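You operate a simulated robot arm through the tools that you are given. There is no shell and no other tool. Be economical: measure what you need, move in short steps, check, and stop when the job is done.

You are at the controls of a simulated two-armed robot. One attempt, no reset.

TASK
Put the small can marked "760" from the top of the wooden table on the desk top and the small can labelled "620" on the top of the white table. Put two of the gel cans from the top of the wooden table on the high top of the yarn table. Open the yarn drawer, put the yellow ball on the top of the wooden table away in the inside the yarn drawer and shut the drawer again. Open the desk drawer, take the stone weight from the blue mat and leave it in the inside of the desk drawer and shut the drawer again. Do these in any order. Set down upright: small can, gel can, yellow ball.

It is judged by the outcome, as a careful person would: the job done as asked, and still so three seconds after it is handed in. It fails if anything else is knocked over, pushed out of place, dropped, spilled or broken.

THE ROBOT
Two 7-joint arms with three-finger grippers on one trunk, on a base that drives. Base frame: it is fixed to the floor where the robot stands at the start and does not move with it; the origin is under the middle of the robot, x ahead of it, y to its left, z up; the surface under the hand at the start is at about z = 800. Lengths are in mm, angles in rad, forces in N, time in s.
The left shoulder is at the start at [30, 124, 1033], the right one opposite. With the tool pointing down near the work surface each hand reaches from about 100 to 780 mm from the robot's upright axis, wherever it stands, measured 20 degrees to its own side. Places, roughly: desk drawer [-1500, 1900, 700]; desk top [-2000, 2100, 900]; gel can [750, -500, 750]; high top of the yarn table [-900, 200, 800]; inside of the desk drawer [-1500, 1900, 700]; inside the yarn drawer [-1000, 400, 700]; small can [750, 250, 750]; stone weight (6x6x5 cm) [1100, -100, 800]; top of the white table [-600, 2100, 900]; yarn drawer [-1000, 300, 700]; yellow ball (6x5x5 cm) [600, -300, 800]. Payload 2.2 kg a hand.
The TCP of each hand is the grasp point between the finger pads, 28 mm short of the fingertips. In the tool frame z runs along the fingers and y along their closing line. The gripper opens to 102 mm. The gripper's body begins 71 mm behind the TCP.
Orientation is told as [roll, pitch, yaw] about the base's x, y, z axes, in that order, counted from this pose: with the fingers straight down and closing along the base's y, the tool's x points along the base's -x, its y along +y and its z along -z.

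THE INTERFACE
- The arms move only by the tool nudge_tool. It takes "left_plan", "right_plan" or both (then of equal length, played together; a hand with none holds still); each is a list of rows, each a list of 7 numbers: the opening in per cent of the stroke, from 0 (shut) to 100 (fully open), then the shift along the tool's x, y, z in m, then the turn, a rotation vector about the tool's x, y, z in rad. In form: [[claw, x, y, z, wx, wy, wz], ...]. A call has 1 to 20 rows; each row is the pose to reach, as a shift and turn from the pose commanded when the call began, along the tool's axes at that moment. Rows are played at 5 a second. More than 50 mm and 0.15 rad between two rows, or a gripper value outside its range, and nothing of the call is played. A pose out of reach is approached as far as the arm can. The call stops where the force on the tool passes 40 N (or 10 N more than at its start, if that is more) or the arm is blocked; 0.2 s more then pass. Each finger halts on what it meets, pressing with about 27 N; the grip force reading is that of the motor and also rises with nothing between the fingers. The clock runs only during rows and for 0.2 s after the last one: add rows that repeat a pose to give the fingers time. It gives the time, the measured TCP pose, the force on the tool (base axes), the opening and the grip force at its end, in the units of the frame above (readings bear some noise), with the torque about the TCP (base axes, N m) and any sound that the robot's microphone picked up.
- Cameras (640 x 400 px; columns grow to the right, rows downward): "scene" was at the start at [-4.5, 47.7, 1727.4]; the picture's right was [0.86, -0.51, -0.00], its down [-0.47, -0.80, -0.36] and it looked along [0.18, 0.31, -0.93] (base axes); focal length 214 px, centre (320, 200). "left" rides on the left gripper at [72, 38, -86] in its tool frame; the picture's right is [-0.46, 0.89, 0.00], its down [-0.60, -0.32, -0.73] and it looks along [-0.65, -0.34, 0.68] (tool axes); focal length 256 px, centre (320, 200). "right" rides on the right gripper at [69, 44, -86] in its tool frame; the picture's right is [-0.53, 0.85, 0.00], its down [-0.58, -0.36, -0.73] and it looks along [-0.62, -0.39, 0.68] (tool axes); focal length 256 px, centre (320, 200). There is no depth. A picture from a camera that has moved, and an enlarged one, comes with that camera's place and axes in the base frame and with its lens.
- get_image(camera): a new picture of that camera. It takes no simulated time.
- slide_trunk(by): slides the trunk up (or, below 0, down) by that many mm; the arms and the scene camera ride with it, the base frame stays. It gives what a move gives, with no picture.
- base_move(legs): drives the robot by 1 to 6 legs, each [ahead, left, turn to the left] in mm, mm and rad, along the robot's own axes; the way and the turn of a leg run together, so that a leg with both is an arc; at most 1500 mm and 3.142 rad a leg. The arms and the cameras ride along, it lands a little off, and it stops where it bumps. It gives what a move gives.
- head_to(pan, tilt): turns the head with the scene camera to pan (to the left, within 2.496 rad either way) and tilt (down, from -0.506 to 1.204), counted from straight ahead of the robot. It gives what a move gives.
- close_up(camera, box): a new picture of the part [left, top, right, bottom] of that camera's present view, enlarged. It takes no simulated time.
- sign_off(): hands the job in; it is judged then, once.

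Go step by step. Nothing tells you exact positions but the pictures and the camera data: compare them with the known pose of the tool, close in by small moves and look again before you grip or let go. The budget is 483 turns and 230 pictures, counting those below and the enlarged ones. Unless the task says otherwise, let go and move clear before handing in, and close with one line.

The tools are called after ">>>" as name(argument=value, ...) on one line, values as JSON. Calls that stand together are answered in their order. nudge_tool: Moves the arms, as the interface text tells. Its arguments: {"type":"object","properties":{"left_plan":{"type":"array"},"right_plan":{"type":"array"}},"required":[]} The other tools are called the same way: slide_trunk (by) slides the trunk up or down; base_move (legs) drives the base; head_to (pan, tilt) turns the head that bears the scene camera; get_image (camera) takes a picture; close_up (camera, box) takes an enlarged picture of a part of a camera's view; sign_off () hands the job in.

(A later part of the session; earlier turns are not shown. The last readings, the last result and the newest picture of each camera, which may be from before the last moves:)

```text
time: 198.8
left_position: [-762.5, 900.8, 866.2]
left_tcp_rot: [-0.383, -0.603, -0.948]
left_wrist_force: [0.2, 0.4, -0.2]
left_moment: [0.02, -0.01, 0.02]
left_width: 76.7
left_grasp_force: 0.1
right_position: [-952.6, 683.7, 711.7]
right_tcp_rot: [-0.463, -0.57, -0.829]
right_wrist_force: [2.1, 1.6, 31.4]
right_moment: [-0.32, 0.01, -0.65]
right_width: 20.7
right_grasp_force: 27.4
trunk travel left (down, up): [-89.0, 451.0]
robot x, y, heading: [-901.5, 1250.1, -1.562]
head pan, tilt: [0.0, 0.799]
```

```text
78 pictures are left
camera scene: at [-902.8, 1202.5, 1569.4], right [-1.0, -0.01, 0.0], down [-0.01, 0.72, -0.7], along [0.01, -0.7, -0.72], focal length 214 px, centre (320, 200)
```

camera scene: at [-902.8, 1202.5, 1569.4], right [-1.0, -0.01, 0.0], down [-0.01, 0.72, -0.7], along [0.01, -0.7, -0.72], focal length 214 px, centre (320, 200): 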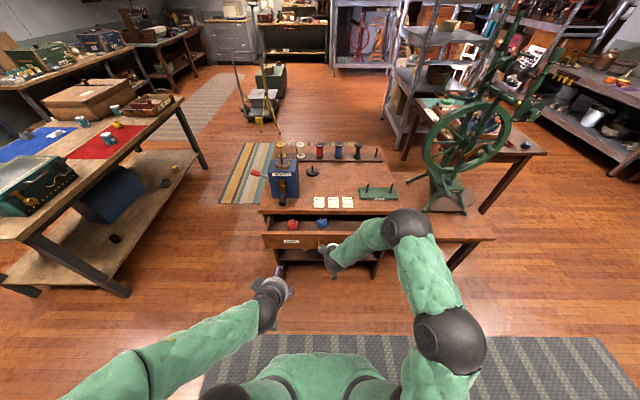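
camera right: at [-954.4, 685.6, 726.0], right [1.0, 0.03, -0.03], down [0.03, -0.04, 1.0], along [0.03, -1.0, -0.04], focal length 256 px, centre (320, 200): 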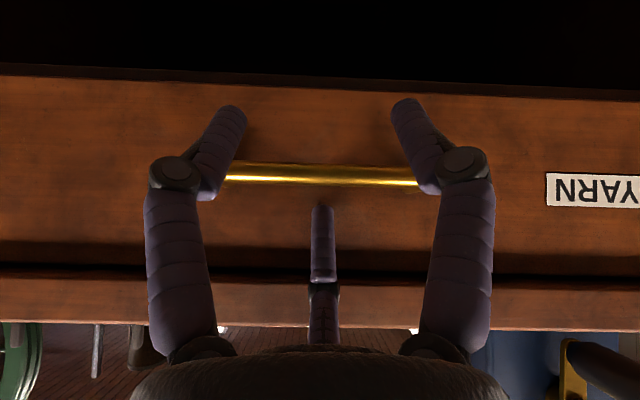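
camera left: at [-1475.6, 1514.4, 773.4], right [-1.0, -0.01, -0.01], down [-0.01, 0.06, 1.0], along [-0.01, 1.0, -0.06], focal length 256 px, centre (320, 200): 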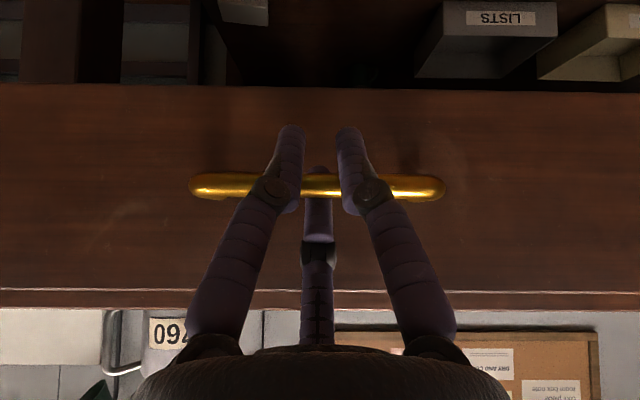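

>>> nudge_tool(right_plan=[[0, -0.0016, -0.0011, -0.0023, 0, 0, 0], [0, 0.011, 0.0075, -0.0153, 0, 0, 0], [0, 0.0235, 0.016, -0.0283, 0, 0, 0], [0, 0.036, 0.0247, -0.0413, 0, 0, 0], [0, 0.0485, 0.0333, -0.0543, 0, 0, 0], [0, 0.0611, 0.042, -0.0673, 0, 0, 0]])

>>> nudge_tool(right_plan=[[20, 0, 0, 0, 0, 0, 0], [50, 0, 0, 0, 0, 0, 0], [75, 0, 0, 0, 0, 0, 0], [75, 0, 0, -0.03, 0, 0, 0], [75, 0, 0, -0.07, 0, 0, 0], [75, 0, 0, -0.11, 0, 0, 0], [75, 0, 0, -0.15, 0, 0, 0], [75, 0, 0, -0.18, 0, 0, 0]])

>>> get_image(camera="scene")

```text
time: 200.2
left_position: [-764.8, 900.3, 865.9]
left_tcp_rot: [-0.383, -0.601, -0.947]
left_wrist_force: [0.1, -0.4, 0.5]
left_moment: [0.03, -0.03, 0.0]
left_width: 76.4
left_grasp_force: 0.0
right_position: [-952.2, 786.3, 711.6]
right_tcp_rot: [-0.461, -0.566, -0.831]
right_wrist_force: [-0.9, 1.4, 22.7]
right_moment: [-0.21, -0.1, -0.63]
right_width: 20.7
right_grasp_force: 27.0
trunk travel left (down, up): [-89.0, 451.0]
robot x, y, heading: [-904.5, 1252.1, -1.563]
head pan, tilt: [0.0, 0.799]
```

```text
time: 202.0
left_position: [-763.4, 901.6, 865.3]
left_tcp_rot: [-0.382, -0.601, -0.948]
left_wrist_force: [0.4, 0.3, 0.4]
left_moment: [0.02, 0.0, -0.03]
left_width: 76.3
left_grasp_force: 0.1
right_position: [-952.1, 904.0, 849.4]
right_tcp_rot: [-0.459, -0.569, -0.832]
right_wrist_force: [0.3, 0.6, -0.5]
right_moment: [-0.03, 0.0, 0.01]
right_width: 76.5
right_grasp_force: 0.0
trunk travel left (down, up): [-89.0, 451.0]
robot x, y, heading: [-899.8, 1250.0, -1.563]
head pan, tilt: [0.0, 0.799]
```

```text
77 pictures are left
camera scene: at [-903.3, 1200.0, 1569.1], right [-1.0, -0.01, 0.0], down [-0.01, 0.72, -0.7], along [0.01, -0.7, -0.72], focal length 214 px, centre (320, 200)
```

scene: 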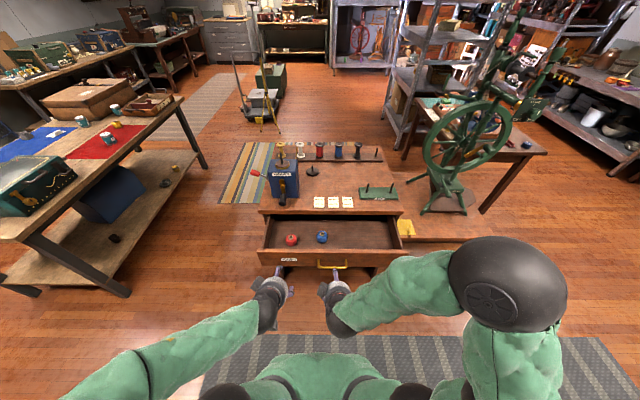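

>>> slide_trunk(by=376)

>>> base_move(legs=[[0, 0, 1.571], [1350, -250, 0], [1200, 0, 0]])

>>> head_to(pan=-0.9, tilt=0.6)

>>> get_image(camera="scene")

```text
time: 205.7
left_position: [-763.3, 899.6, 1240.1]
left_tcp_rot: [-0.381, -0.601, -0.949]
left_wrist_force: [0.5, -0.1, 0.0]
left_moment: [-0.01, 0.06, -0.04]
left_width: 76.5
left_grasp_force: 0.1
right_position: [-952.7, 903.2, 1224.4]
right_tcp_rot: [-0.459, -0.567, -0.831]
right_wrist_force: [0.9, -0.7, -0.2]
right_moment: [-0.02, -0.01, 0.01]
right_width: 76.6
right_grasp_force: 0.0
trunk travel left (down, up): [-465.0, 75.0]
robot x, y, heading: [-901.5, 1250.3, -1.565]
head pan, tilt: [0.0, 0.799]
```

```text
time: 222.0
left_position: [1991.2, 1153.0, 1242.1]
left_tcp_rot: [-0.38, -0.601, 0.624]
left_wrist_force: [1.2, -0.3, -0.6]
left_moment: [-0.01, 0.03, -0.02]
left_width: 76.4
left_grasp_force: 0.0
right_position: [1988.6, 963.7, 1224.3]
right_tcp_rot: [-0.458, -0.567, 0.74]
right_wrist_force: [0.0, 0.3, 1.0]
right_moment: [0.04, -0.03, 0.02]
right_width: 76.6
right_grasp_force: 0.1
trunk travel left (down, up): [-465.0, 75.0]
robot x, y, heading: [1640.5, 1017.0, 0.01]
head pan, tilt: [0.0, 0.799]
```

```text
time: 223.2
left_position: [1990.2, 1153.4, 1241.0]
left_tcp_rot: [-0.383, -0.599, 0.622]
left_wrist_force: [0.6, 0.0, -0.2]
left_moment: [-0.03, 0.01, 0.02]
left_width: 76.3
left_grasp_force: 0.1
right_position: [1989.8, 965.5, 1224.9]
right_tcp_rot: [-0.459, -0.566, 0.739]
right_wrist_force: [0.6, -0.4, 0.7]
right_moment: [-0.01, 0.04, 0.01]
right_width: 76.6
right_grasp_force: 0.0
trunk travel left (down, up): [-465.0, 75.0]
robot x, y, heading: [1641.8, 1015.1, 0.012]
head pan, tilt: [-0.901, 0.6]
```

```text
76 pictures are left
camera scene: at [1663.0, 945.7, 1962.0], right [-0.78, -0.63, 0.0], down [-0.36, 0.44, -0.82], along [0.52, -0.64, -0.57], focal length 214 px, centre (320, 200)
```

scene: 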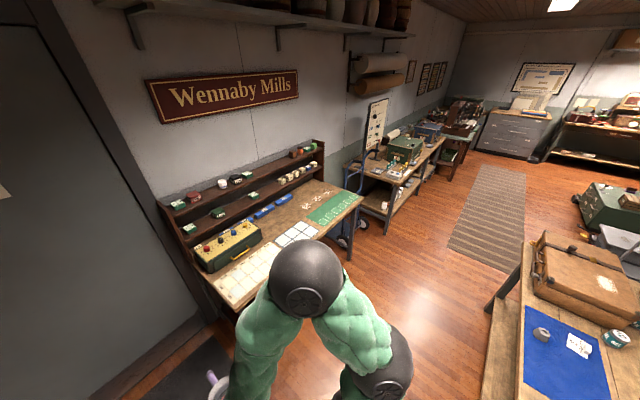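

>>> base_move(legs=[[0, 0, -1.57], [0, 0, -1.58], [0, 1115, 0]])

>>> head_to(pan=0.0, tilt=0.95)

>>> get_image(camera="scene")

```text
time: 236.5
left_position: [1300.0, -238.3, 1241.1]
left_tcp_rot: [-0.382, -0.601, -2.52]
left_wrist_force: [0.4, 0.2, 0.3]
left_moment: [-0.04, -0.02, 0.0]
left_width: 76.2
left_grasp_force: 0.1
right_position: [1302.6, -50.7, 1223.9]
right_tcp_rot: [-0.459, -0.568, -2.403]
right_wrist_force: [-0.3, -0.8, 0.0]
right_moment: [0.0, -0.01, 0.0]
right_width: 76.5
right_grasp_force: 0.1
trunk travel left (down, up): [-465.0, 75.0]
robot x, y, heading: [1650.5, -100.5, -3.133]
head pan, tilt: [-0.901, 0.6]
```

```text
time: 237.7
left_position: [1300.1, -239.5, 1240.4]
left_tcp_rot: [-0.383, -0.601, -2.521]
left_wrist_force: [0.9, 0.4, 0.0]
left_moment: [-0.03, 0.01, 0.03]
left_width: 76.6
left_grasp_force: 0.0
right_position: [1302.7, -51.0, 1224.4]
right_tcp_rot: [-0.46, -0.566, -2.404]
right_wrist_force: [-0.1, 0.0, -0.8]
right_moment: [0.01, 0.0, 0.03]
right_width: 76.3
right_grasp_force: 0.0
trunk travel left (down, up): [-465.0, 75.0]
robot x, y, heading: [1651.8, -103.3, -3.136]
head pan, tilt: [0.0, 0.949]
```

```text
75 pictures are left
camera scene: at [1605.1, -103.3, 1933.6], right [-0.01, 1.0, 0.0], down [0.81, 0.0, -0.58], along [-0.58, 0.0, -0.81], focal length 214 px, centre (320, 200)
```

scene: 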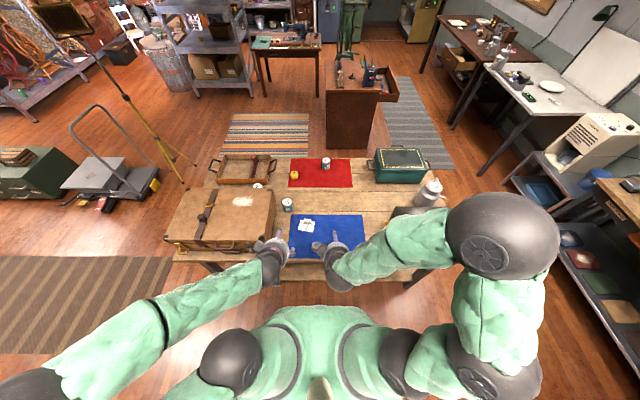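

>>> nudge_tool(left_plan=[[100, 0, 0, 0, -0.066, 0.123, 0], [100, 0, 0, 0, -0.131, 0.246, 0], [100, 0, 0, 0, -0.197, 0.37, 0], [100, 0, 0, 0, -0.262, 0.493, 0], [100, 0, 0, 0, -0.328, 0.616, 0], [100, 0, 0, 0, -0.328, 0.616, 0]])

>>> get_image(camera="left")

>>> get_image(camera="right")

```text
time: 239.1
left_position: [1300.6, -239.7, 1241.4]
left_tcp_rot: [-0.004, 0.003, -2.641]
left_wrist_force: [-0.8, 0.4, 0.3]
left_moment: [-0.02, 0.0, -0.03]
left_width: 101.9
left_grasp_force: 0.0
right_position: [1303.7, -49.5, 1223.5]
right_tcp_rot: [-0.46, -0.566, -2.403]
right_wrist_force: [0.1, 0.3, -0.3]
right_moment: [0.02, 0.04, -0.01]
right_width: 76.5
right_grasp_force: 0.0
trunk travel left (down, up): [-465.0, 75.0]
robot x, y, heading: [1655.2, -102.5, -3.128]
head pan, tilt: [0.0, 0.949]
```

```text
74 pictures are left
camera left: at [1381.0, -240.0, 1327.0], right [0.02, -1.0, -0.01], down [-0.68, -0.01, 0.73], along [-0.73, -0.01, -0.68], focal length 256 px, centre (320, 200)
```

left: 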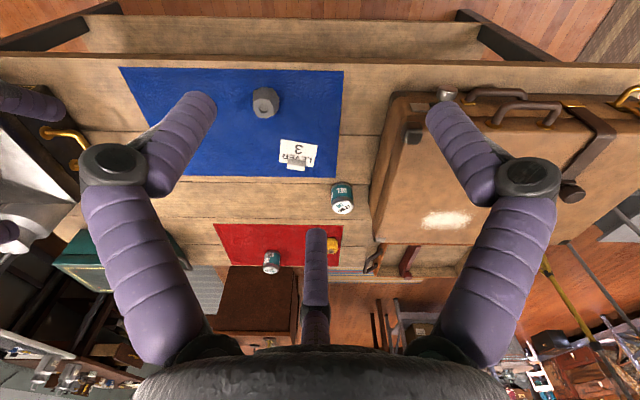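

```text
73 pictures are left
camera right: at [1421.4, -47.5, 1235.5], right [0.03, -1.0, -0.03], down [-0.04, -0.03, 1.0], along [-1.0, -0.03, -0.04], focal length 256 px, centre (320, 200)
```

right: 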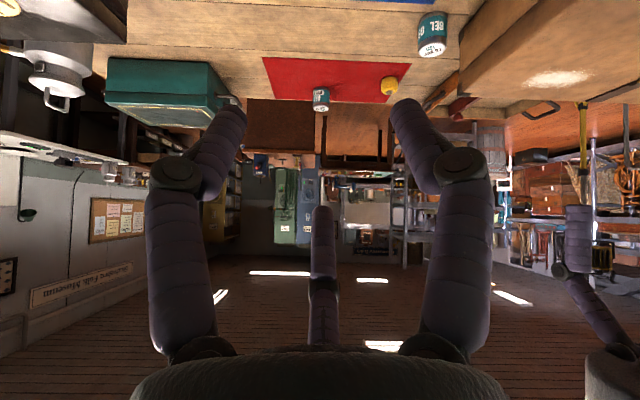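

>>> nudge_tool(left_plan=[[100, -0.02, -0.04, 0.0, 0, 0, 0], [100, -0.04, -0.08, 0.01, 0, 0, 0], [100, -0.062, -0.12, 0.02, 0, 0, 0], [100, -0.08, -0.155, 0.05, 0, 0, 0], [100, -0.093, -0.175, 0.09, 0, 0, 0], [100, -0.093, -0.175, 0.135, 0, 0, 0], [100, -0.093, -0.175, 0.18, 0, 0, 0], [100, -0.093, -0.175, 0.225, 0, 0, 0], [100, -0.093, -0.175, 0.27, 0, 0, 0], [100, -0.093, -0.175, 0.31, 0, 0, 0], [100, -0.093, -0.175, 0.31, 0, 0, 0]])

>>> get_image(camera="left")

```text
time: 241.5
left_position: [1134.1, -129.0, 931.4]
left_tcp_rot: [-0.006, 0.003, -2.644]
left_wrist_force: [0.2, 0.0, 0.6]
left_moment: [0.0, 0.01, -0.03]
left_width: 102.2
left_grasp_force: 0.0
right_position: [1303.0, -50.8, 1224.7]
right_tcp_rot: [-0.459, -0.566, -2.404]
right_wrist_force: [-0.5, 0.0, -0.8]
right_moment: [0.0, 0.02, -0.02]
right_width: 76.2
right_grasp_force: 0.1
trunk travel left (down, up): [-465.0, 75.0]
robot x, y, heading: [1648.6, -102.3, -3.132]
head pan, tilt: [0.0, 0.949]
```

```text
72 pictures are left
camera left: at [1215.4, -129.1, 1017.6], right [0.02, -1.0, -0.01], down [-0.68, -0.01, 0.73], along [-0.73, -0.01, -0.68], focal length 256 px, centre (320, 200)
```

left: 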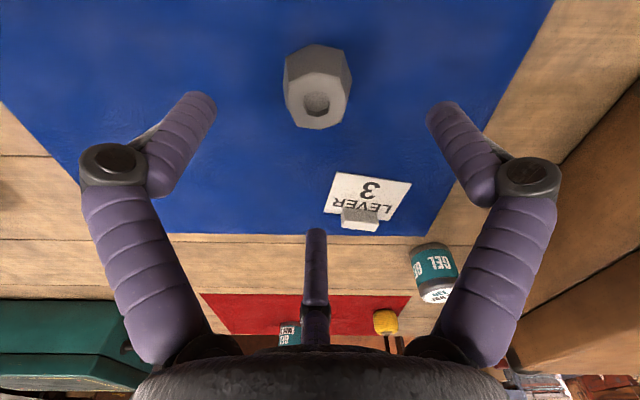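

>>> nudge_tool(left_plan=[[100, -0.002, -0.001, 0.035, 0, 0, 0], [100, -0.002, -0.001, 0.07, 0, 0, 0], [100, -0.002, -0.001, 0.09, 0, 0, 0], [100, -0.002, -0.001, 0.096, 0, 0, 0], [80, -0.002, -0.001, 0.096, 0, 0, 0], [60, -0.002, -0.001, 0.096, 0, 0, 0], [40, -0.002, -0.001, 0.096, 0, 0, 0], [30, -0.002, -0.001, 0.096, 0, 0, 0], [30, -0.002, -0.001, 0.096, 0, 0, 0]])

>>> nudge_tool(left_plan=[[30, 0, 0, -0.03, 0, 0, 0], [30, 0, 0, -0.07, 0, 0, 0], [30, 0, 0, -0.11, 0, 0, 0], [30, 0, 0, -0.15, 0, 0, 0], [30, 0, 0, -0.19, 0, 0, 0], [30, 0, 0, -0.23, 0, 0, 0], [30, 0, 0, -0.26, 0, 0, 0]])

>>> get_image(camera="left")

```text
time: 243.5
left_position: [1130.7, -129.5, 836.7]
left_tcp_rot: [-0.008, 0.001, -2.644]
left_wrist_force: [-3.6, 1.5, 6.2]
left_moment: [0.14, 0.15, -0.02]
left_width: 56.3
left_grasp_force: 27.0
right_position: [1301.6, -51.0, 1225.1]
right_tcp_rot: [-0.459, -0.567, -2.403]
right_wrist_force: [-0.1, -1.3, 0.1]
right_moment: [-0.03, -0.01, -0.02]
right_width: 76.3
right_grasp_force: 0.0
trunk travel left (down, up): [-465.0, 75.0]
robot x, y, heading: [1653.7, -102.6, -3.134]
head pan, tilt: [0.0, 0.949]
```

```text
time: 245.1
left_position: [1130.6, -129.4, 1096.1]
left_tcp_rot: [-0.004, 0.003, -2.643]
left_wrist_force: [0.8, -0.6, -3.7]
left_moment: [-0.01, 0.0, -0.03]
left_width: 56.4
left_grasp_force: 27.0
right_position: [1302.2, -50.8, 1223.8]
right_tcp_rot: [-0.46, -0.567, -2.402]
right_wrist_force: [0.0, 0.8, 0.1]
right_moment: [0.01, 0.04, -0.01]
right_width: 76.9
right_grasp_force: 0.0
trunk travel left (down, up): [-465.0, 75.0]
robot x, y, heading: [1649.7, -105.2, -3.131]
head pan, tilt: [0.0, 0.949]
```

```text
71 pictures are left
camera left: at [1212.3, -129.4, 1181.6], right [0.01, -1.0, 0.0], down [-0.68, -0.01, 0.73], along [-0.73, -0.01, -0.68], focal length 256 px, centre (320, 200)
```

left: 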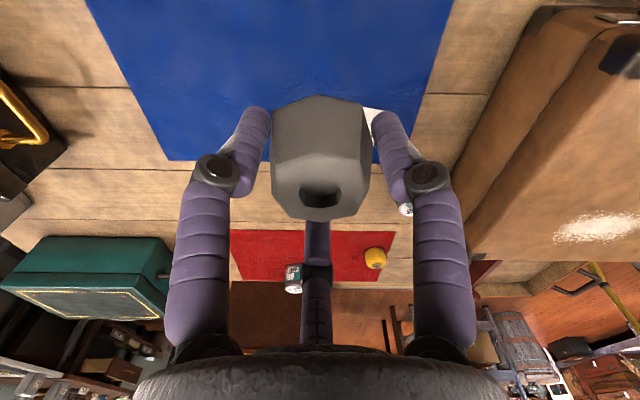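

>>> base_move(legs=[[0, -1115, 0], [1500, 0, 0], [200, 0, 0], [0, 0, 3.131], [0, -1160, 0], [160, 0, 0]])

>>> head_to(pan=-0.3, tilt=0.95)

>>> get_image(camera="scene")

```text
time: 272.9
left_position: [612.2, -140.4, 1095.2]
left_tcp_rot: [-0.005, 0.001, 0.499]
left_wrist_force: [-0.3, 0.1, -2.6]
left_moment: [0.0, 0.0, -0.01]
left_width: 55.5
left_grasp_force: 26.9
right_position: [439.6, -218.7, 1225.2]
right_tcp_rot: [-0.459, -0.567, 0.738]
right_wrist_force: [0.3, -0.1, 0.5]
right_moment: [0.0, 0.03, -0.02]
right_width: 76.4
right_grasp_force: 0.0
trunk travel left (down, up): [-465.0, 75.0]
robot x, y, heading: [93.6, -166.6, 0.008]
head pan, tilt: [0.0, 0.949]
```

```text
time: 273.7
left_position: [610.6, -140.3, 1095.8]
left_tcp_rot: [-0.005, 0.002, 0.5]
left_wrist_force: [-0.3, -1.4, -3.6]
left_moment: [-0.02, -0.01, 0.02]
left_width: 55.5
left_grasp_force: 26.9
right_position: [439.9, -218.9, 1225.1]
right_tcp_rot: [-0.459, -0.565, 0.738]
right_wrist_force: [0.6, 0.0, 0.3]
right_moment: [0.03, 0.02, 0.02]
right_width: 76.5
right_grasp_force: 0.1
trunk travel left (down, up): [-465.0, 75.0]
robot x, y, heading: [94.5, -169.6, 0.01]
head pan, tilt: [-0.3, 0.949]
```

```text
70 pictures are left
camera scene: at [128.5, -188.7, 1933.6], right [-0.29, -0.96, 0.0], down [-0.78, 0.23, -0.58], along [0.56, -0.17, -0.81], focal length 214 px, centre (320, 200)
```

scene: 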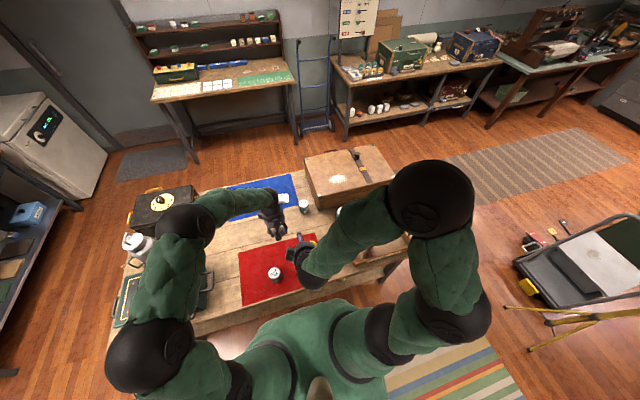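

>>> nudge_tool(left_plan=[[30, 0.004, 0.04, -0.008, 0, 0, 0], [30, 0.008, 0.08, -0.016, 0, 0, 0], [30, 0.011, 0.12, -0.024, 0, 0, 0], [30, 0.015, 0.16, -0.032, 0, 0, 0], [30, 0.018, 0.2, -0.04, 0, 0, 0], [30, 0.022, 0.24, -0.048, 0, 0, 0], [30, 0.0255, 0.287, -0.055, 0, 0, 0]], right_plan=[[100, 0, 0, 0, -0.066, 0.097, 0], [100, 0, 0, 0, -0.133, 0.195, 0], [100, 0, 0, 0, -0.2, 0.292, 0], [100, 0, 0, 0, -0.267, 0.39, 0], [100, 0, 0, 0, -0.333, 0.487, 0], [100, 0, 0, 0, -0.4, 0.584, 0], [100, 0, 0, 0, -0.4, 0.584, 0]])

>>> get_image(camera="right")

```text
time: 275.3
left_position: [450.5, 100.2, 1149.7]
left_tcp_rot: [-0.004, 0.003, 0.5]
left_wrist_force: [-0.8, 0.2, -3.7]
left_moment: [0.01, -0.02, -0.02]
left_width: 55.6
left_grasp_force: 26.9
right_position: [439.1, -217.2, 1223.5]
right_tcp_rot: [-0.007, -0.002, 0.598]
right_wrist_force: [0.3, 0.2, -0.4]
right_moment: [-0.03, -0.04, -0.01]
right_width: 102.1
right_grasp_force: 0.0
trunk travel left (down, up): [-465.0, 75.0]
robot x, y, heading: [94.1, -166.8, 0.007]
head pan, tilt: [-0.3, 0.949]
```

```text
69 pictures are left
camera right: at [357.0, -219.7, 1309.9], right [-0.04, 1.0, -0.01], down [0.68, 0.03, 0.73], along [0.73, 0.02, -0.68], focal length 256 px, centre (320, 200)
```

right: 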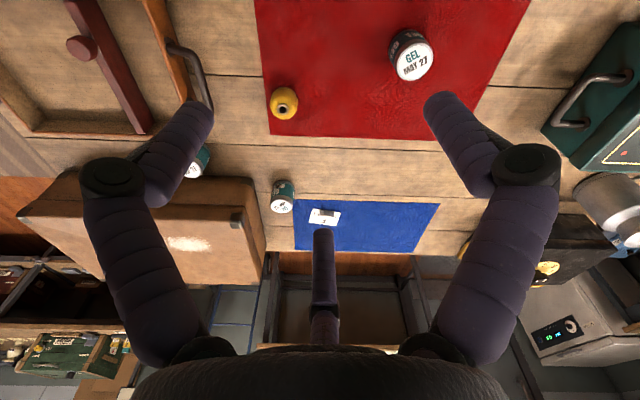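

>>> nudge_tool(right_plan=[[100, -0.02, -0.035, 0.0, 0, 0, 0], [100, -0.042, -0.07, 0.01, 0, 0, 0], [100, -0.065, -0.108, 0.02, 0, 0, 0], [100, -0.091, -0.148, 0.03, 0, 0, 0], [100, -0.091, -0.148, 0.075, 0, 0, 0], [100, -0.091, -0.148, 0.12, 0, 0, 0], [100, -0.091, -0.148, 0.165, 0, 0, 0], [100, -0.091, -0.148, 0.21, 0, 0, 0], [100, -0.091, -0.148, 0.255, 0, 0, 0], [100, -0.091, -0.148, 0.295, 0, 0, 0], [100, -0.091, -0.148, 0.295, 0, 0, 0]])

>>> get_image(camera="right")

```text
time: 277.7
left_position: [451.2, 98.9, 1150.7]
left_tcp_rot: [-0.006, 0.001, 0.499]
left_wrist_force: [-0.7, -0.5, -2.9]
left_moment: [0.0, -0.03, -0.02]
left_width: 55.5
left_grasp_force: 26.7
right_position: [601.5, -292.0, 932.1]
right_tcp_rot: [-0.007, -0.001, 0.6]
right_wrist_force: [-0.2, -0.5, -0.5]
right_moment: [-0.01, -0.01, 0.01]
right_width: 101.8
right_grasp_force: 0.0
right hand out of reach, approached as far as the arm can: row 3, 4, 5, 6
trunk travel left (down, up): [-465.0, 75.0]
robot x, y, heading: [94.2, -167.7, 0.006]
head pan, tilt: [-0.3, 0.949]
```

```text
68 pictures are left
camera right: at [519.2, -293.8, 1016.0], right [-0.04, 1.0, -0.01], down [0.68, 0.03, 0.73], along [0.73, 0.02, -0.68], focal length 256 px, centre (320, 200)
```

right: 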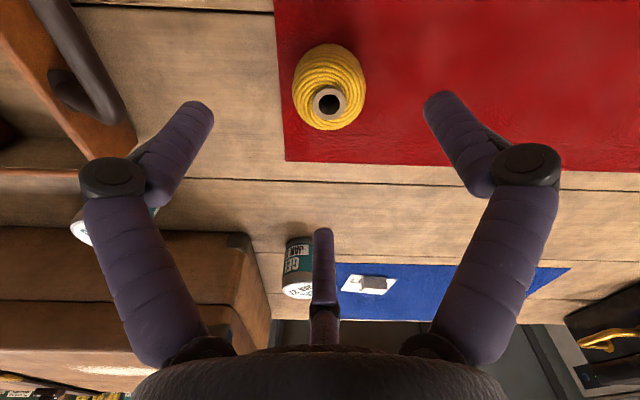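

>>> nudge_tool(right_plan=[[100, -0.002, 0.006, 0.035, 0, 0, 0], [100, -0.002, 0.006, 0.07, 0, 0, 0], [100, -0.002, 0.006, 0.09, 0, 0, 0], [100, -0.002, 0.006, 0.096, 0, 0, 0], [80, -0.002, 0.006, 0.096, 0, 0, 0], [60, -0.002, 0.006, 0.096, 0, 0, 0], [40, -0.002, 0.006, 0.096, 0, 0, 0], [30, -0.002, 0.006, 0.096, 0, 0, 0], [30, -0.002, 0.006, 0.096, 0, 0, 0]])

>>> get_image(camera="right")

```text
time: 279.7
left_position: [450.4, 100.0, 1150.0]
left_tcp_rot: [-0.007, 0.002, 0.498]
left_wrist_force: [0.2, -0.3, -3.0]
left_moment: [-0.03, 0.01, -0.03]
left_width: 55.5
left_grasp_force: 27.0
right_position: [599.4, -285.6, 834.8]
right_tcp_rot: [-0.008, -0.003, 0.6]
right_wrist_force: [0.0, 0.0, 1.1]
right_moment: [0.01, 0.0, -0.01]
right_width: 43.3
right_grasp_force: 26.9
trunk travel left (down, up): [-465.0, 75.0]
robot x, y, heading: [94.7, -164.9, 0.009]
head pan, tilt: [-0.3, 0.949]
```

```text
67 pictures are left
camera right: at [517.4, -287.6, 919.8], right [-0.04, 1.0, -0.01], down [0.68, 0.03, 0.73], along [0.73, 0.02, -0.68], focal length 256 px, centre (320, 200)
```

right: 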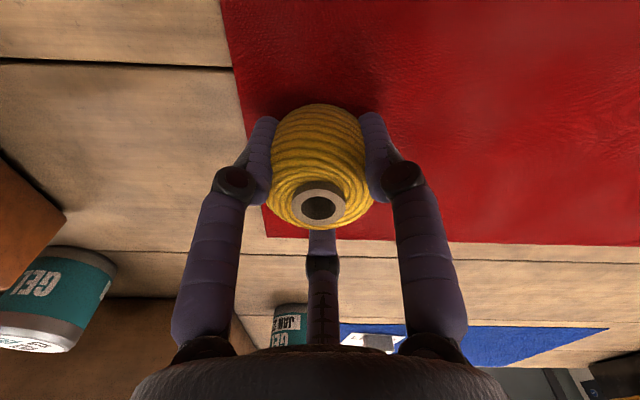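

>>> nudge_tool(right_plan=[[30, 0, 0, -0.02, 0, 0, 0], [30, 0, 0, -0.06, 0, 0, 0], [30, 0, 0, -0.1, 0, 0, 0], [30, 0, 0, -0.14, 0, 0, 0], [30, 0, 0, -0.18, 0, 0, 0], [30, 0.03, 0.02, -0.21, 0, 0, 0], [30, 0.06, 0.04, -0.24, 0, 0, 0], [30, 0.09, 0.06, -0.27, 0, 0, 0], [30, 0.12, 0.08, -0.29, 0, 0, 0]])

>>> get_image(camera="right")

```text
time: 281.7
left_position: [449.9, 99.0, 1149.0]
left_tcp_rot: [-0.005, 0.003, 0.499]
left_wrist_force: [-1.2, -0.5, -3.7]
left_moment: [0.02, 0.0, 0.0]
left_width: 55.4
left_grasp_force: 27.1
right_position: [452.6, -286.4, 1124.1]
right_tcp_rot: [-0.008, -0.001, 0.6]
right_wrist_force: [-1.3, -0.1, -0.9]
right_moment: [0.0, -0.01, -0.02]
right_width: 42.6
right_grasp_force: 27.3
trunk travel left (down, up): [-465.0, 75.0]
robot x, y, heading: [90.0, -169.0, 0.009]
head pan, tilt: [-0.3, 0.949]
```

```text
66 pictures are left
camera right: at [369.9, -287.1, 1208.6], right [-0.04, 1.0, -0.01], down [0.68, 0.03, 0.74], along [0.73, 0.02, -0.68], focal length 256 px, centre (320, 200)
```

right: 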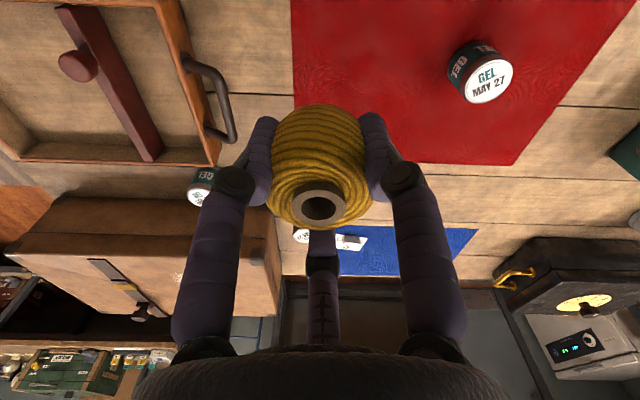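

>>> base_move(legs=[[-150, 0, 0], [0, 1200, 0], [0, 0, -1.58], [-240, 0, 0], [0, -840, 0]])

>>> head_to(pan=0.0, tilt=0.9)

>>> slide_trunk(by=-200)

>>> get_image(camera="scene")

```text
time: 297.9
left_position: [-642.9, 894.3, 1149.8]
left_tcp_rot: [-0.005, 0.004, -1.065]
left_wrist_force: [0.4, -0.6, -2.0]
left_moment: [0.01, -0.03, 0.02]
left_width: 55.2
left_grasp_force: 27.2
right_position: [-1028.3, 889.5, 1123.0]
right_tcp_rot: [-0.007, -0.001, -0.963]
right_wrist_force: [-0.3, 0.5, -0.1]
right_moment: [-0.01, 0.02, 0.01]
right_width: 43.1
right_grasp_force: 26.7
trunk travel left (down, up): [-465.0, 75.0]
robot x, y, heading: [-910.9, 1255.7, -1.559]
head pan, tilt: [-0.3, 0.949]
```

```text
time: 298.8
left_position: [-642.3, 895.6, 1150.2]
left_tcp_rot: [-0.005, 0.002, -1.065]
left_wrist_force: [-0.4, -0.3, -2.9]
left_moment: [0.02, -0.02, -0.03]
left_width: 54.8
left_grasp_force: 26.8
right_position: [-1027.5, 890.7, 1122.4]
right_tcp_rot: [-0.006, -0.002, -0.963]
right_wrist_force: [-0.1, 0.6, 0.2]
right_moment: [-0.05, -0.02, 0.01]
right_width: 42.8
right_grasp_force: 27.4
trunk travel left (down, up): [-465.0, 75.0]
robot x, y, heading: [-910.8, 1251.6, -1.555]
head pan, tilt: [0.0, 0.901]
```

```text
time: 300.9
left_position: [-643.1, 894.9, 950.6]
left_tcp_rot: [-0.006, 0.002, -1.066]
left_wrist_force: [-0.3, 0.6, -2.9]
left_moment: [-0.01, 0.04, 0.02]
left_width: 55.1
left_grasp_force: 27.1
right_position: [-1027.1, 889.9, 923.4]
right_tcp_rot: [-0.006, -0.003, -0.963]
right_wrist_force: [0.0, 0.2, -0.4]
right_moment: [0.04, 0.03, -0.02]
right_width: 42.7
right_grasp_force: 26.7
trunk travel left (down, up): [-265.0, 275.0]
robot x, y, heading: [-914.2, 1251.7, -1.559]
head pan, tilt: [0.0, 0.901]
```

```text
65 pictures are left
camera scene: at [-914.2, 1206.5, 1737.3], right [-1.0, -0.01, 0.0], down [-0.01, 0.78, -0.62], along [0.01, -0.62, -0.78], focal length 214 px, centre (320, 200)
```

scene: 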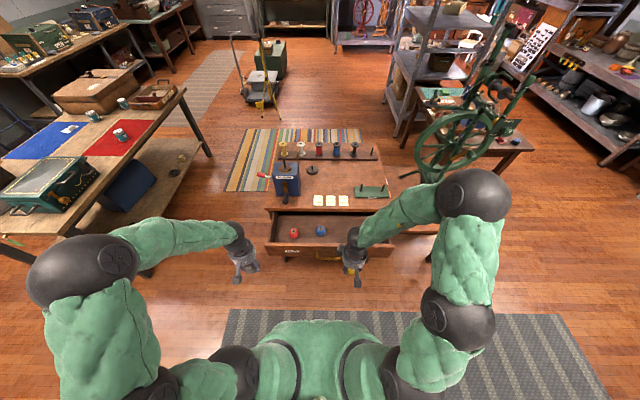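

>>> nudge_tool(right_plan=[[30, -0.03, -0.028, 0.0, 0, 0, 0], [30, -0.06, -0.056, 0.0, 0, 0, 0], [30, -0.09, -0.084, 0.0, 0, 0, 0], [30, -0.12, -0.112, 0.0, 0, 0, 0], [30, -0.15, -0.14, 0.01, 0, 0, 0], [30, -0.1864, -0.1698, 0.02, 0, 0, 0], [30, -0.1864, -0.1698, 0.06, 0, 0, 0], [30, -0.1864, -0.1698, 0.1, 0, 0, 0], [30, -0.1864, -0.1698, 0.1, 0, 0, 0]])

>>> get_image(camera="right")

>>> get_image(camera="scene")

```text
time: 302.9
left_position: [-642.2, 895.4, 949.7]
left_tcp_rot: [-0.006, 0.002, -1.065]
left_wrist_force: [-0.1, 0.0, -2.1]
left_moment: [0.0, 0.02, -0.02]
left_width: 54.9
left_grasp_force: 27.1
right_position: [-1041.7, 719.1, 825.0]
right_tcp_rot: [-0.008, -0.003, -0.963]
right_wrist_force: [0.1, 0.4, 0.2]
right_moment: [0.0, 0.01, 0.02]
right_width: 42.4
right_grasp_force: 26.8
right hand out of reach, approached as far as the arm can: row 3, 4, 5, 6, 7, 8, 9
trunk travel left (down, up): [-265.0, 275.0]
robot x, y, heading: [-913.5, 1250.3, -1.558]
head pan, tilt: [0.0, 0.901]
```

```text
64 pictures are left
camera right: at [-1044.1, 801.8, 909.8], right [1.0, 0.04, -0.01], down [0.03, -0.68, 0.74], along [0.03, -0.73, -0.68], focal length 256 px, centre (320, 200)
```

right: 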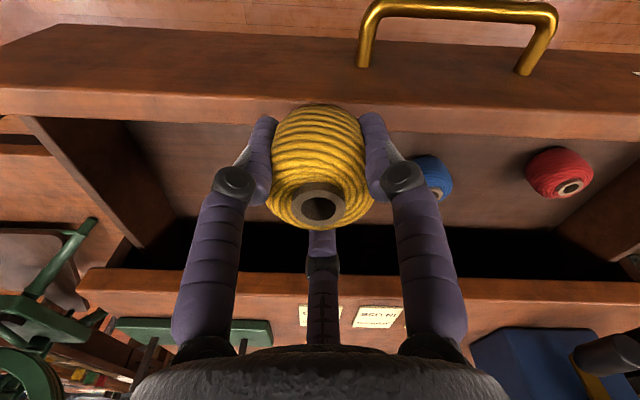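

```text
63 pictures are left
camera scene: at [-914.2, 1207.3, 1737.2], right [-1.0, -0.01, 0.0], down [-0.01, 0.78, -0.62], along [0.01, -0.62, -0.78], focal length 214 px, centre (320, 200)
```

scene: 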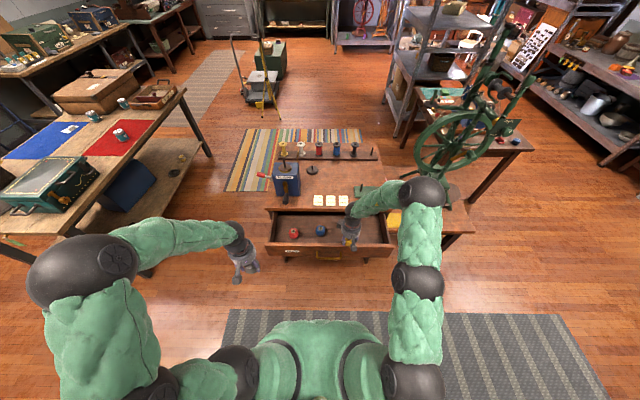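

>>> base_move(legs=[[85, 0, 0]])

>>> nudge_tool(right_plan=[[30, 0, 0, 0.02, 0, 0, 0], [30, 0, 0, 0.04, 0, 0, 0], [30, 0, 0, 0.06, 0, 0, 0]])

>>> get_image(camera="right")

```text
time: 304.0
left_position: [-641.9, 809.1, 949.5]
left_tcp_rot: [-0.003, 0.003, -1.063]
left_wrist_force: [0.1, 0.1, -3.0]
left_moment: [0.03, -0.02, 0.0]
left_width: 55.0
left_grasp_force: 26.8
right_position: [-1039.4, 633.4, 824.6]
right_tcp_rot: [-0.007, -0.001, -0.962]
right_wrist_force: [-0.6, 0.0, -0.4]
right_moment: [0.01, -0.02, -0.02]
right_width: 42.8
right_grasp_force: 26.5
trunk travel left (down, up): [-265.0, 275.0]
robot x, y, heading: [-915.5, 1169.5, -1.557]
head pan, tilt: [0.0, 0.901]
```

```text
time: 304.8
left_position: [-642.1, 809.7, 949.4]
left_tcp_rot: [-0.005, 0.003, -1.064]
left_wrist_force: [0.1, -0.4, -2.9]
left_moment: [-0.02, 0.0, -0.01]
left_width: 54.8
left_grasp_force: 27.3
right_position: [-1039.8, 634.1, 765.2]
right_tcp_rot: [-0.008, -0.001, -0.964]
right_wrist_force: [0.0, -0.7, 0.3]
right_moment: [0.03, -0.02, -0.01]
right_width: 43.0
right_grasp_force: 26.9
trunk travel left (down, up): [-265.0, 275.0]
robot x, y, heading: [-909.0, 1170.4, -1.555]
head pan, tilt: [0.0, 0.901]
```

```text
62 pictures are left
camera right: at [-1043.0, 715.8, 849.9], right [1.0, 0.04, -0.01], down [0.03, -0.68, 0.74], along [0.03, -0.73, -0.68], focal length 256 px, centre (320, 200)
```

right: 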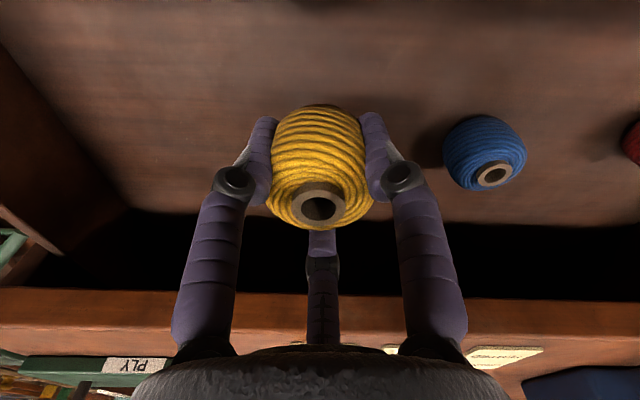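

>>> nudge_tool(right_plan=[[30, 0, 0, 0.01, 0, 0, 0], [30, 0, 0, 0.02, 0, 0, 0], [30, 0, 0, 0.025, 0, 0, 0], [30, 0, 0, 0.025, 0, 0, 0]])

>>> get_image(camera="right")

```text
time: 305.8
left_position: [-641.3, 809.7, 949.2]
left_tcp_rot: [-0.005, 0.002, -1.062]
left_wrist_force: [0.1, -0.4, -2.8]
left_moment: [-0.02, 0.0, -0.01]
left_width: 54.8
left_grasp_force: 26.9
right_position: [-1039.4, 633.5, 739.0]
right_tcp_rot: [-0.007, -0.002, -0.965]
right_wrist_force: [-0.1, -0.4, -0.5]
right_moment: [-0.01, 0.02, -0.01]
right_width: 42.7
right_grasp_force: 26.8
trunk travel left (down, up): [-265.0, 275.0]
robot x, y, heading: [-911.4, 1170.7, -1.555]
head pan, tilt: [0.0, 0.901]
```

```text
61 pictures are left
camera right: at [-1043.1, 716.0, 824.8], right [1.0, 0.04, -0.01], down [0.03, -0.68, 0.73], along [0.03, -0.73, -0.68], focal length 256 px, centre (320, 200)
```

right: 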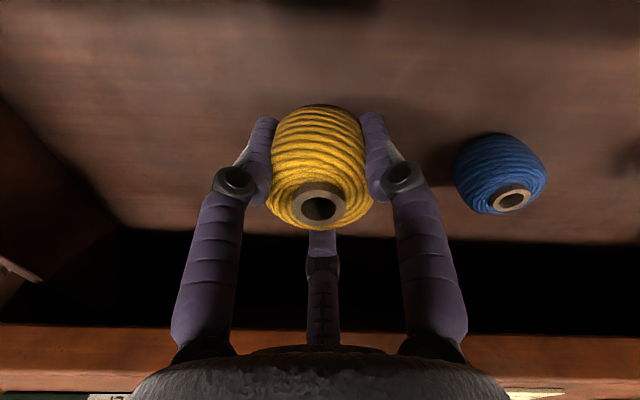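

>>> nudge_tool(right_plan=[[30, 0, 0, 0.004, 0, 0, 0], [30, 0, 0, 0.007, 0, 0, 0], [30, 0, 0, 0.01, 0, 0, 0], [30, 0, 0, 0.01, 0, 0, 0]])

```text
time: 306.8
left_position: [-640.3, 810.4, 949.9]
left_tcp_rot: [-0.005, 0.002, -1.062]
left_wrist_force: [0.7, -0.6, -2.5]
left_moment: [0.02, -0.03, -0.02]
left_width: 54.8
left_grasp_force: 26.9
right_position: [-1038.6, 633.9, 729.1]
right_tcp_rot: [-0.01, -0.001, -0.962]
right_wrist_force: [-0.6, 0.4, -0.2]
right_moment: [0.02, 0.02, 0.02]
right_width: 42.9
right_grasp_force: 27.7
trunk travel left (down, up): [-265.0, 275.0]
robot x, y, heading: [-912.5, 1166.8, -1.553]
head pan, tilt: [0.0, 0.901]
```

>>> nudge_tool(right_plan=[[30, 0, 0, 0.003, 0, 0, 0], [30, 0, 0, 0.006, 0, 0, 0], [30, 0, 0, 0.006, 0, 0, 0]])

>>> nudge_tool(right_plan=[[30, 0, 0, 0.003, 0, 0, 0], [30, 0, 0, 0.005, 0, 0, 0], [30, 0, 0, 0.005, 0, 0, 0]])

```text
time: 307.6
left_position: [-641.8, 809.9, 949.5]
left_tcp_rot: [-0.007, 0.002, -1.062]
left_wrist_force: [0.3, 0.4, -3.0]
left_moment: [0.02, -0.02, 0.02]
left_width: 54.8
left_grasp_force: 26.8
right_position: [-1039.5, 632.9, 723.6]
right_tcp_rot: [-0.008, 0.0, -0.962]
right_wrist_force: [0.7, 0.9, -0.1]
right_moment: [0.0, 0.0, -0.01]
right_width: 42.7
right_grasp_force: 26.5
trunk travel left (down, up): [-265.0, 275.0]
robot x, y, heading: [-910.4, 1170.0, -1.557]
head pan, tilt: [0.0, 0.901]
```

```text
time: 308.4
left_position: [-641.5, 811.3, 949.2]
left_tcp_rot: [-0.005, 0.001, -1.063]
left_wrist_force: [-1.0, 0.4, -2.3]
left_moment: [-0.01, -0.03, 0.01]
left_width: 54.5
left_grasp_force: 26.8
right_position: [-1039.4, 633.6, 718.6]
right_tcp_rot: [-0.008, -0.001, -0.962]
right_wrist_force: [0.7, -1.0, -0.2]
right_moment: [0.04, 0.0, 0.0]
right_width: 42.7
right_grasp_force: 27.0
trunk travel left (down, up): [-265.0, 275.0]
robot x, y, heading: [-912.5, 1169.4, -1.557]
head pan, tilt: [0.0, 0.901]
```

>>> nudge_tool(right_plan=[[30, 0, 0, 0.003, 0, 0, 0], [30, 0, 0, 0.006, 0, 0, 0], [30, 0, 0, 0.008, 0, 0, 0], [30, 0, 0, 0.008, 0, 0, 0]])

>>> get_image(camera="right")

```text
time: 309.4
left_position: [-641.6, 810.0, 948.1]
left_tcp_rot: [-0.005, 0.001, -1.062]
left_wrist_force: [-0.1, 0.0, -3.4]
left_moment: [0.03, -0.04, -0.02]
left_width: 54.9
left_grasp_force: 27.6
right_position: [-1039.9, 632.9, 710.1]
right_tcp_rot: [-0.008, 0.0, -0.962]
right_wrist_force: [0.0, 0.1, -0.1]
right_moment: [-0.01, 0.04, -0.03]
right_width: 42.7
right_grasp_force: 27.1
trunk travel left (down, up): [-265.0, 275.0]
robot x, y, heading: [-911.5, 1167.0, -1.556]
head pan, tilt: [0.0, 0.901]
```

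```text
60 pictures are left
camera right: at [-1043.0, 715.8, 795.8], right [1.0, 0.04, -0.01], down [0.03, -0.68, 0.73], along [0.03, -0.73, -0.68], focal length 256 px, centre (320, 200)
```

right: 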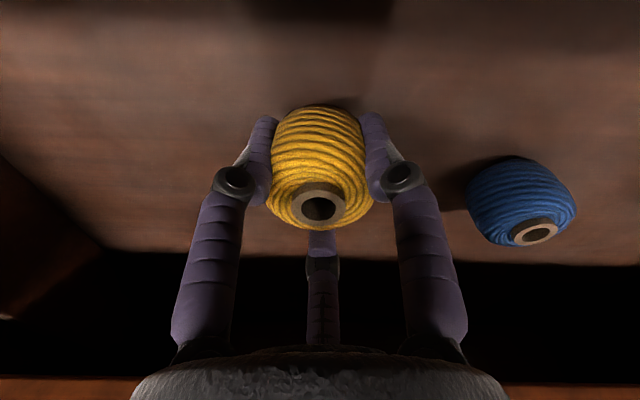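

>>> nudge_tool(right_plan=[[30, 0, 0, 0.003, 0, 0, 0], [30, 0, 0, 0.006, 0, 0, 0], [30, 0, 0, 0.006, 0, 0, 0]])

>>> nudge_tool(right_plan=[[30, 0, 0, 0.003, 0, 0, 0], [30, 0, 0, 0.005, 0, 0, 0], [30, 0, 0, 0.005, 0, 0, 0]])

```text
time: 310.2
left_position: [-641.6, 811.0, 950.0]
left_tcp_rot: [-0.005, 0.0, -1.063]
left_wrist_force: [-0.6, -0.3, -3.3]
left_moment: [-0.01, 0.0, 0.01]
left_width: 54.6
left_grasp_force: 26.9
right_position: [-1040.7, 633.2, 704.8]
right_tcp_rot: [-0.007, -0.003, -0.96]
right_wrist_force: [0.7, -0.1, -0.6]
right_moment: [0.01, 0.0, -0.04]
right_width: 42.7
right_grasp_force: 27.0
trunk travel left (down, up): [-265.0, 275.0]
robot x, y, heading: [-913.0, 1166.7, -1.552]
head pan, tilt: [0.0, 0.901]
```

```text
time: 311.0
left_position: [-641.4, 810.2, 949.2]
left_tcp_rot: [-0.005, 0.002, -1.064]
left_wrist_force: [0.3, -0.3, -2.8]
left_moment: [0.0, 0.0, 0.0]
left_width: 54.5
left_grasp_force: 27.4
right_position: [-1040.0, 632.6, 700.2]
right_tcp_rot: [-0.008, -0.001, -0.961]
right_wrist_force: [0.3, -0.6, -0.1]
right_moment: [0.04, -0.02, 0.0]
right_width: 42.7
right_grasp_force: 28.0
trunk travel left (down, up): [-265.0, 275.0]
robot x, y, heading: [-910.6, 1165.3, -1.551]
head pan, tilt: [0.0, 0.901]
```

>>> nudge_tool(right_plan=[[30, 0, 0, 0.003, 0, 0, 0], [30, 0, 0, 0.006, 0, 0, 0], [30, 0, 0, 0.008, 0, 0, 0], [30, 0, 0, 0.008, 0, 0, 0]])

>>> get_image(camera="right")

```text
time: 312.0
left_position: [-641.7, 810.5, 949.3]
left_tcp_rot: [-0.005, 0.001, -1.062]
left_wrist_force: [0.0, 0.4, -3.9]
left_moment: [0.0, 0.0, -0.01]
left_width: 54.9
left_grasp_force: 27.1
right_position: [-1040.0, 633.6, 691.5]
right_tcp_rot: [-0.009, -0.002, -0.964]
right_wrist_force: [0.3, 0.0, -0.5]
right_moment: [0.05, 0.01, 0.0]
right_width: 42.8
right_grasp_force: 27.3
trunk travel left (down, up): [-265.0, 275.0]
robot x, y, heading: [-910.3, 1168.8, -1.56]
head pan, tilt: [0.0, 0.901]
```

```text
59 pictures are left
camera right: at [-1043.2, 715.9, 776.7], right [1.0, 0.04, -0.01], down [0.03, -0.68, 0.73], along [0.03, -0.73, -0.68], focal length 256 px, centre (320, 200)
```

right: 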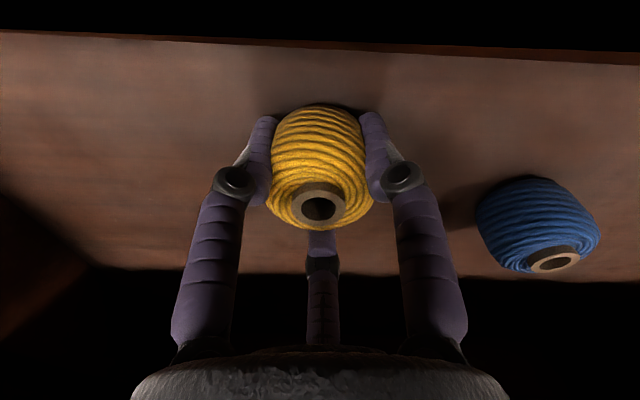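

>>> nudge_tool(right_plan=[[30, 0, 0, 0.003, 0, 0, 0], [30, 0, 0, 0.006, 0, 0, 0], [30, 0, 0, 0.006, 0, 0, 0]])

>>> nudge_tool(right_plan=[[30, 0, 0, 0.003, 0, 0, 0], [30, 0, 0, 0.005, 0, 0, 0], [30, 0, 0, 0.005, 0, 0, 0]])

```text
time: 312.8
left_position: [-640.3, 810.4, 948.6]
left_tcp_rot: [-0.006, 0.003, -1.063]
left_wrist_force: [0.3, 0.3, -2.5]
left_moment: [0.04, 0.03, 0.01]
left_width: 54.6
left_grasp_force: 27.2
right_position: [-1041.1, 627.8, 691.1]
right_tcp_rot: [-0.016, -0.008, -0.968]
right_wrist_force: [2.9, 0.1, 20.3]
right_moment: [1.91, 0.53, -0.33]
right_width: 42.8
right_grasp_force: 26.9
trunk travel left (down, up): [-265.0, 275.0]
robot x, y, heading: [-912.1, 1166.2, -1.554]
head pan, tilt: [0.0, 0.901]
stopped in row 3 (right hand): the force on the tool passed its limit at 43 N (the readings are from after the stop); the commanded pose is now the measured one
```

```text
time: 313.2
left_position: [-640.7, 811.1, 948.8]
left_tcp_rot: [-0.006, 0.004, -1.063]
left_wrist_force: [0.6, 0.0, -2.7]
left_moment: [0.01, 0.0, -0.02]
left_width: 54.5
left_grasp_force: 27.1
right_position: [-1040.8, 625.0, 691.5]
right_tcp_rot: [-0.019, -0.011, -0.969]
right_wrist_force: [3.1, 1.1, 19.9]
right_moment: [1.83, 0.57, -0.44]
right_width: 42.7
right_grasp_force: 26.7
trunk travel left (down, up): [-265.0, 275.0]
robot x, y, heading: [-912.0, 1166.2, -1.555]
head pan, tilt: [0.0, 0.901]
stopped in row 2 (right hand): the force on the tool passed its limit at 45 N (the readings are from after the stop); the commanded pose is now the measured one
```

>>> nudge_tool(right_plan=[[30, 0, 0, -0.008, 0.01, 0, 0], [30, -0.0205, -0.014, -0.008, 0.02, 0, 0], [30, -0.029, -0.02, -0.008, 0.02, 0, 0], [30, -0.029, -0.02, 0.0, 0.02, 0, 0], [30, -0.029, -0.02, 0.004, 0.02, 0, 0]])

>>> get_image(camera="right")

```text
time: 314.4
left_position: [-641.1, 812.2, 950.8]
left_tcp_rot: [-0.007, 0.001, -1.062]
left_wrist_force: [-0.3, 0.1, -2.8]
left_moment: [0.0, -0.01, 0.02]
left_width: 54.5
left_grasp_force: 26.8
right_position: [-1040.8, 589.4, 688.4]
right_tcp_rot: [-0.045, -0.013, -0.968]
right_wrist_force: [3.3, 0.8, 26.2]
right_moment: [0.31, -0.11, -0.03]
right_width: 42.7
right_grasp_force: 26.7
trunk travel left (down, up): [-265.0, 275.0]
robot x, y, heading: [-914.4, 1166.7, -1.554]
head pan, tilt: [0.0, 0.901]
```

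```text
58 pictures are left
camera right: at [-1042.1, 674.0, 771.8], right [1.0, 0.04, -0.03], down [0.05, -0.65, 0.75], along [0.01, -0.76, -0.66], focal length 256 px, centre (320, 200)
```

right: 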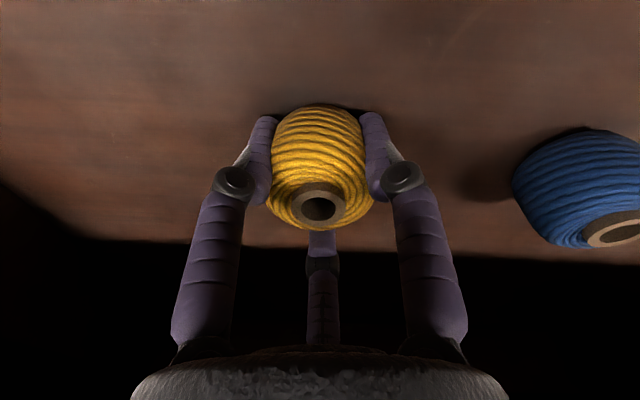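

>>> nudge_tool(right_plan=[[30, 0, 0, -0.003, -0.02, 0, 0], [45, 0, 0, -0.003, -0.02, 0, 0], [65, 0, 0, -0.003, -0.02, 0, 0], [65, 0, 0, -0.003, -0.02, 0, 0], [65, 0, 0, -0.03, -0.02, 0, 0], [65, 0, 0, -0.07, -0.02, 0, 0], [65, 0, 0, -0.11, -0.02, 0, 0]])

>>> get_image(camera="right")

```text
time: 316.0
left_position: [-640.8, 810.8, 949.1]
left_tcp_rot: [-0.006, 0.004, -1.062]
left_wrist_force: [0.5, -1.2, -3.6]
left_moment: [-0.01, 0.01, 0.0]
left_width: 54.4
left_grasp_force: 27.0
right_position: [-1035.1, 610.2, 781.1]
right_tcp_rot: [-0.019, -0.007, -0.967]
right_wrist_force: [0.2, 0.2, -0.5]
right_moment: [-0.01, 0.02, 0.0]
right_width: 66.3
right_grasp_force: 0.0
right hand out of reach, approached as far as the arm can: row 1, 2, 3, 4, 5, 6, 7
trunk travel left (down, up): [-265.0, 275.0]
robot x, y, heading: [-909.8, 1165.7, -1.558]
head pan, tilt: [0.0, 0.901]
```

```text
57 pictures are left
camera right: at [-1038.4, 694.1, 865.5], right [1.0, 0.04, -0.01], down [0.04, -0.67, 0.74], along [0.02, -0.74, -0.67], focal length 256 px, centre (320, 200)
```

right: 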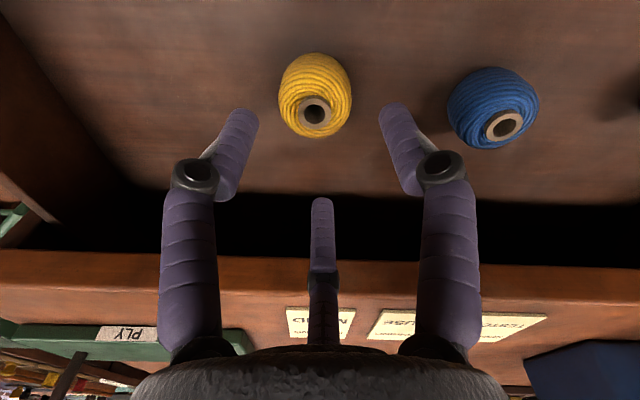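

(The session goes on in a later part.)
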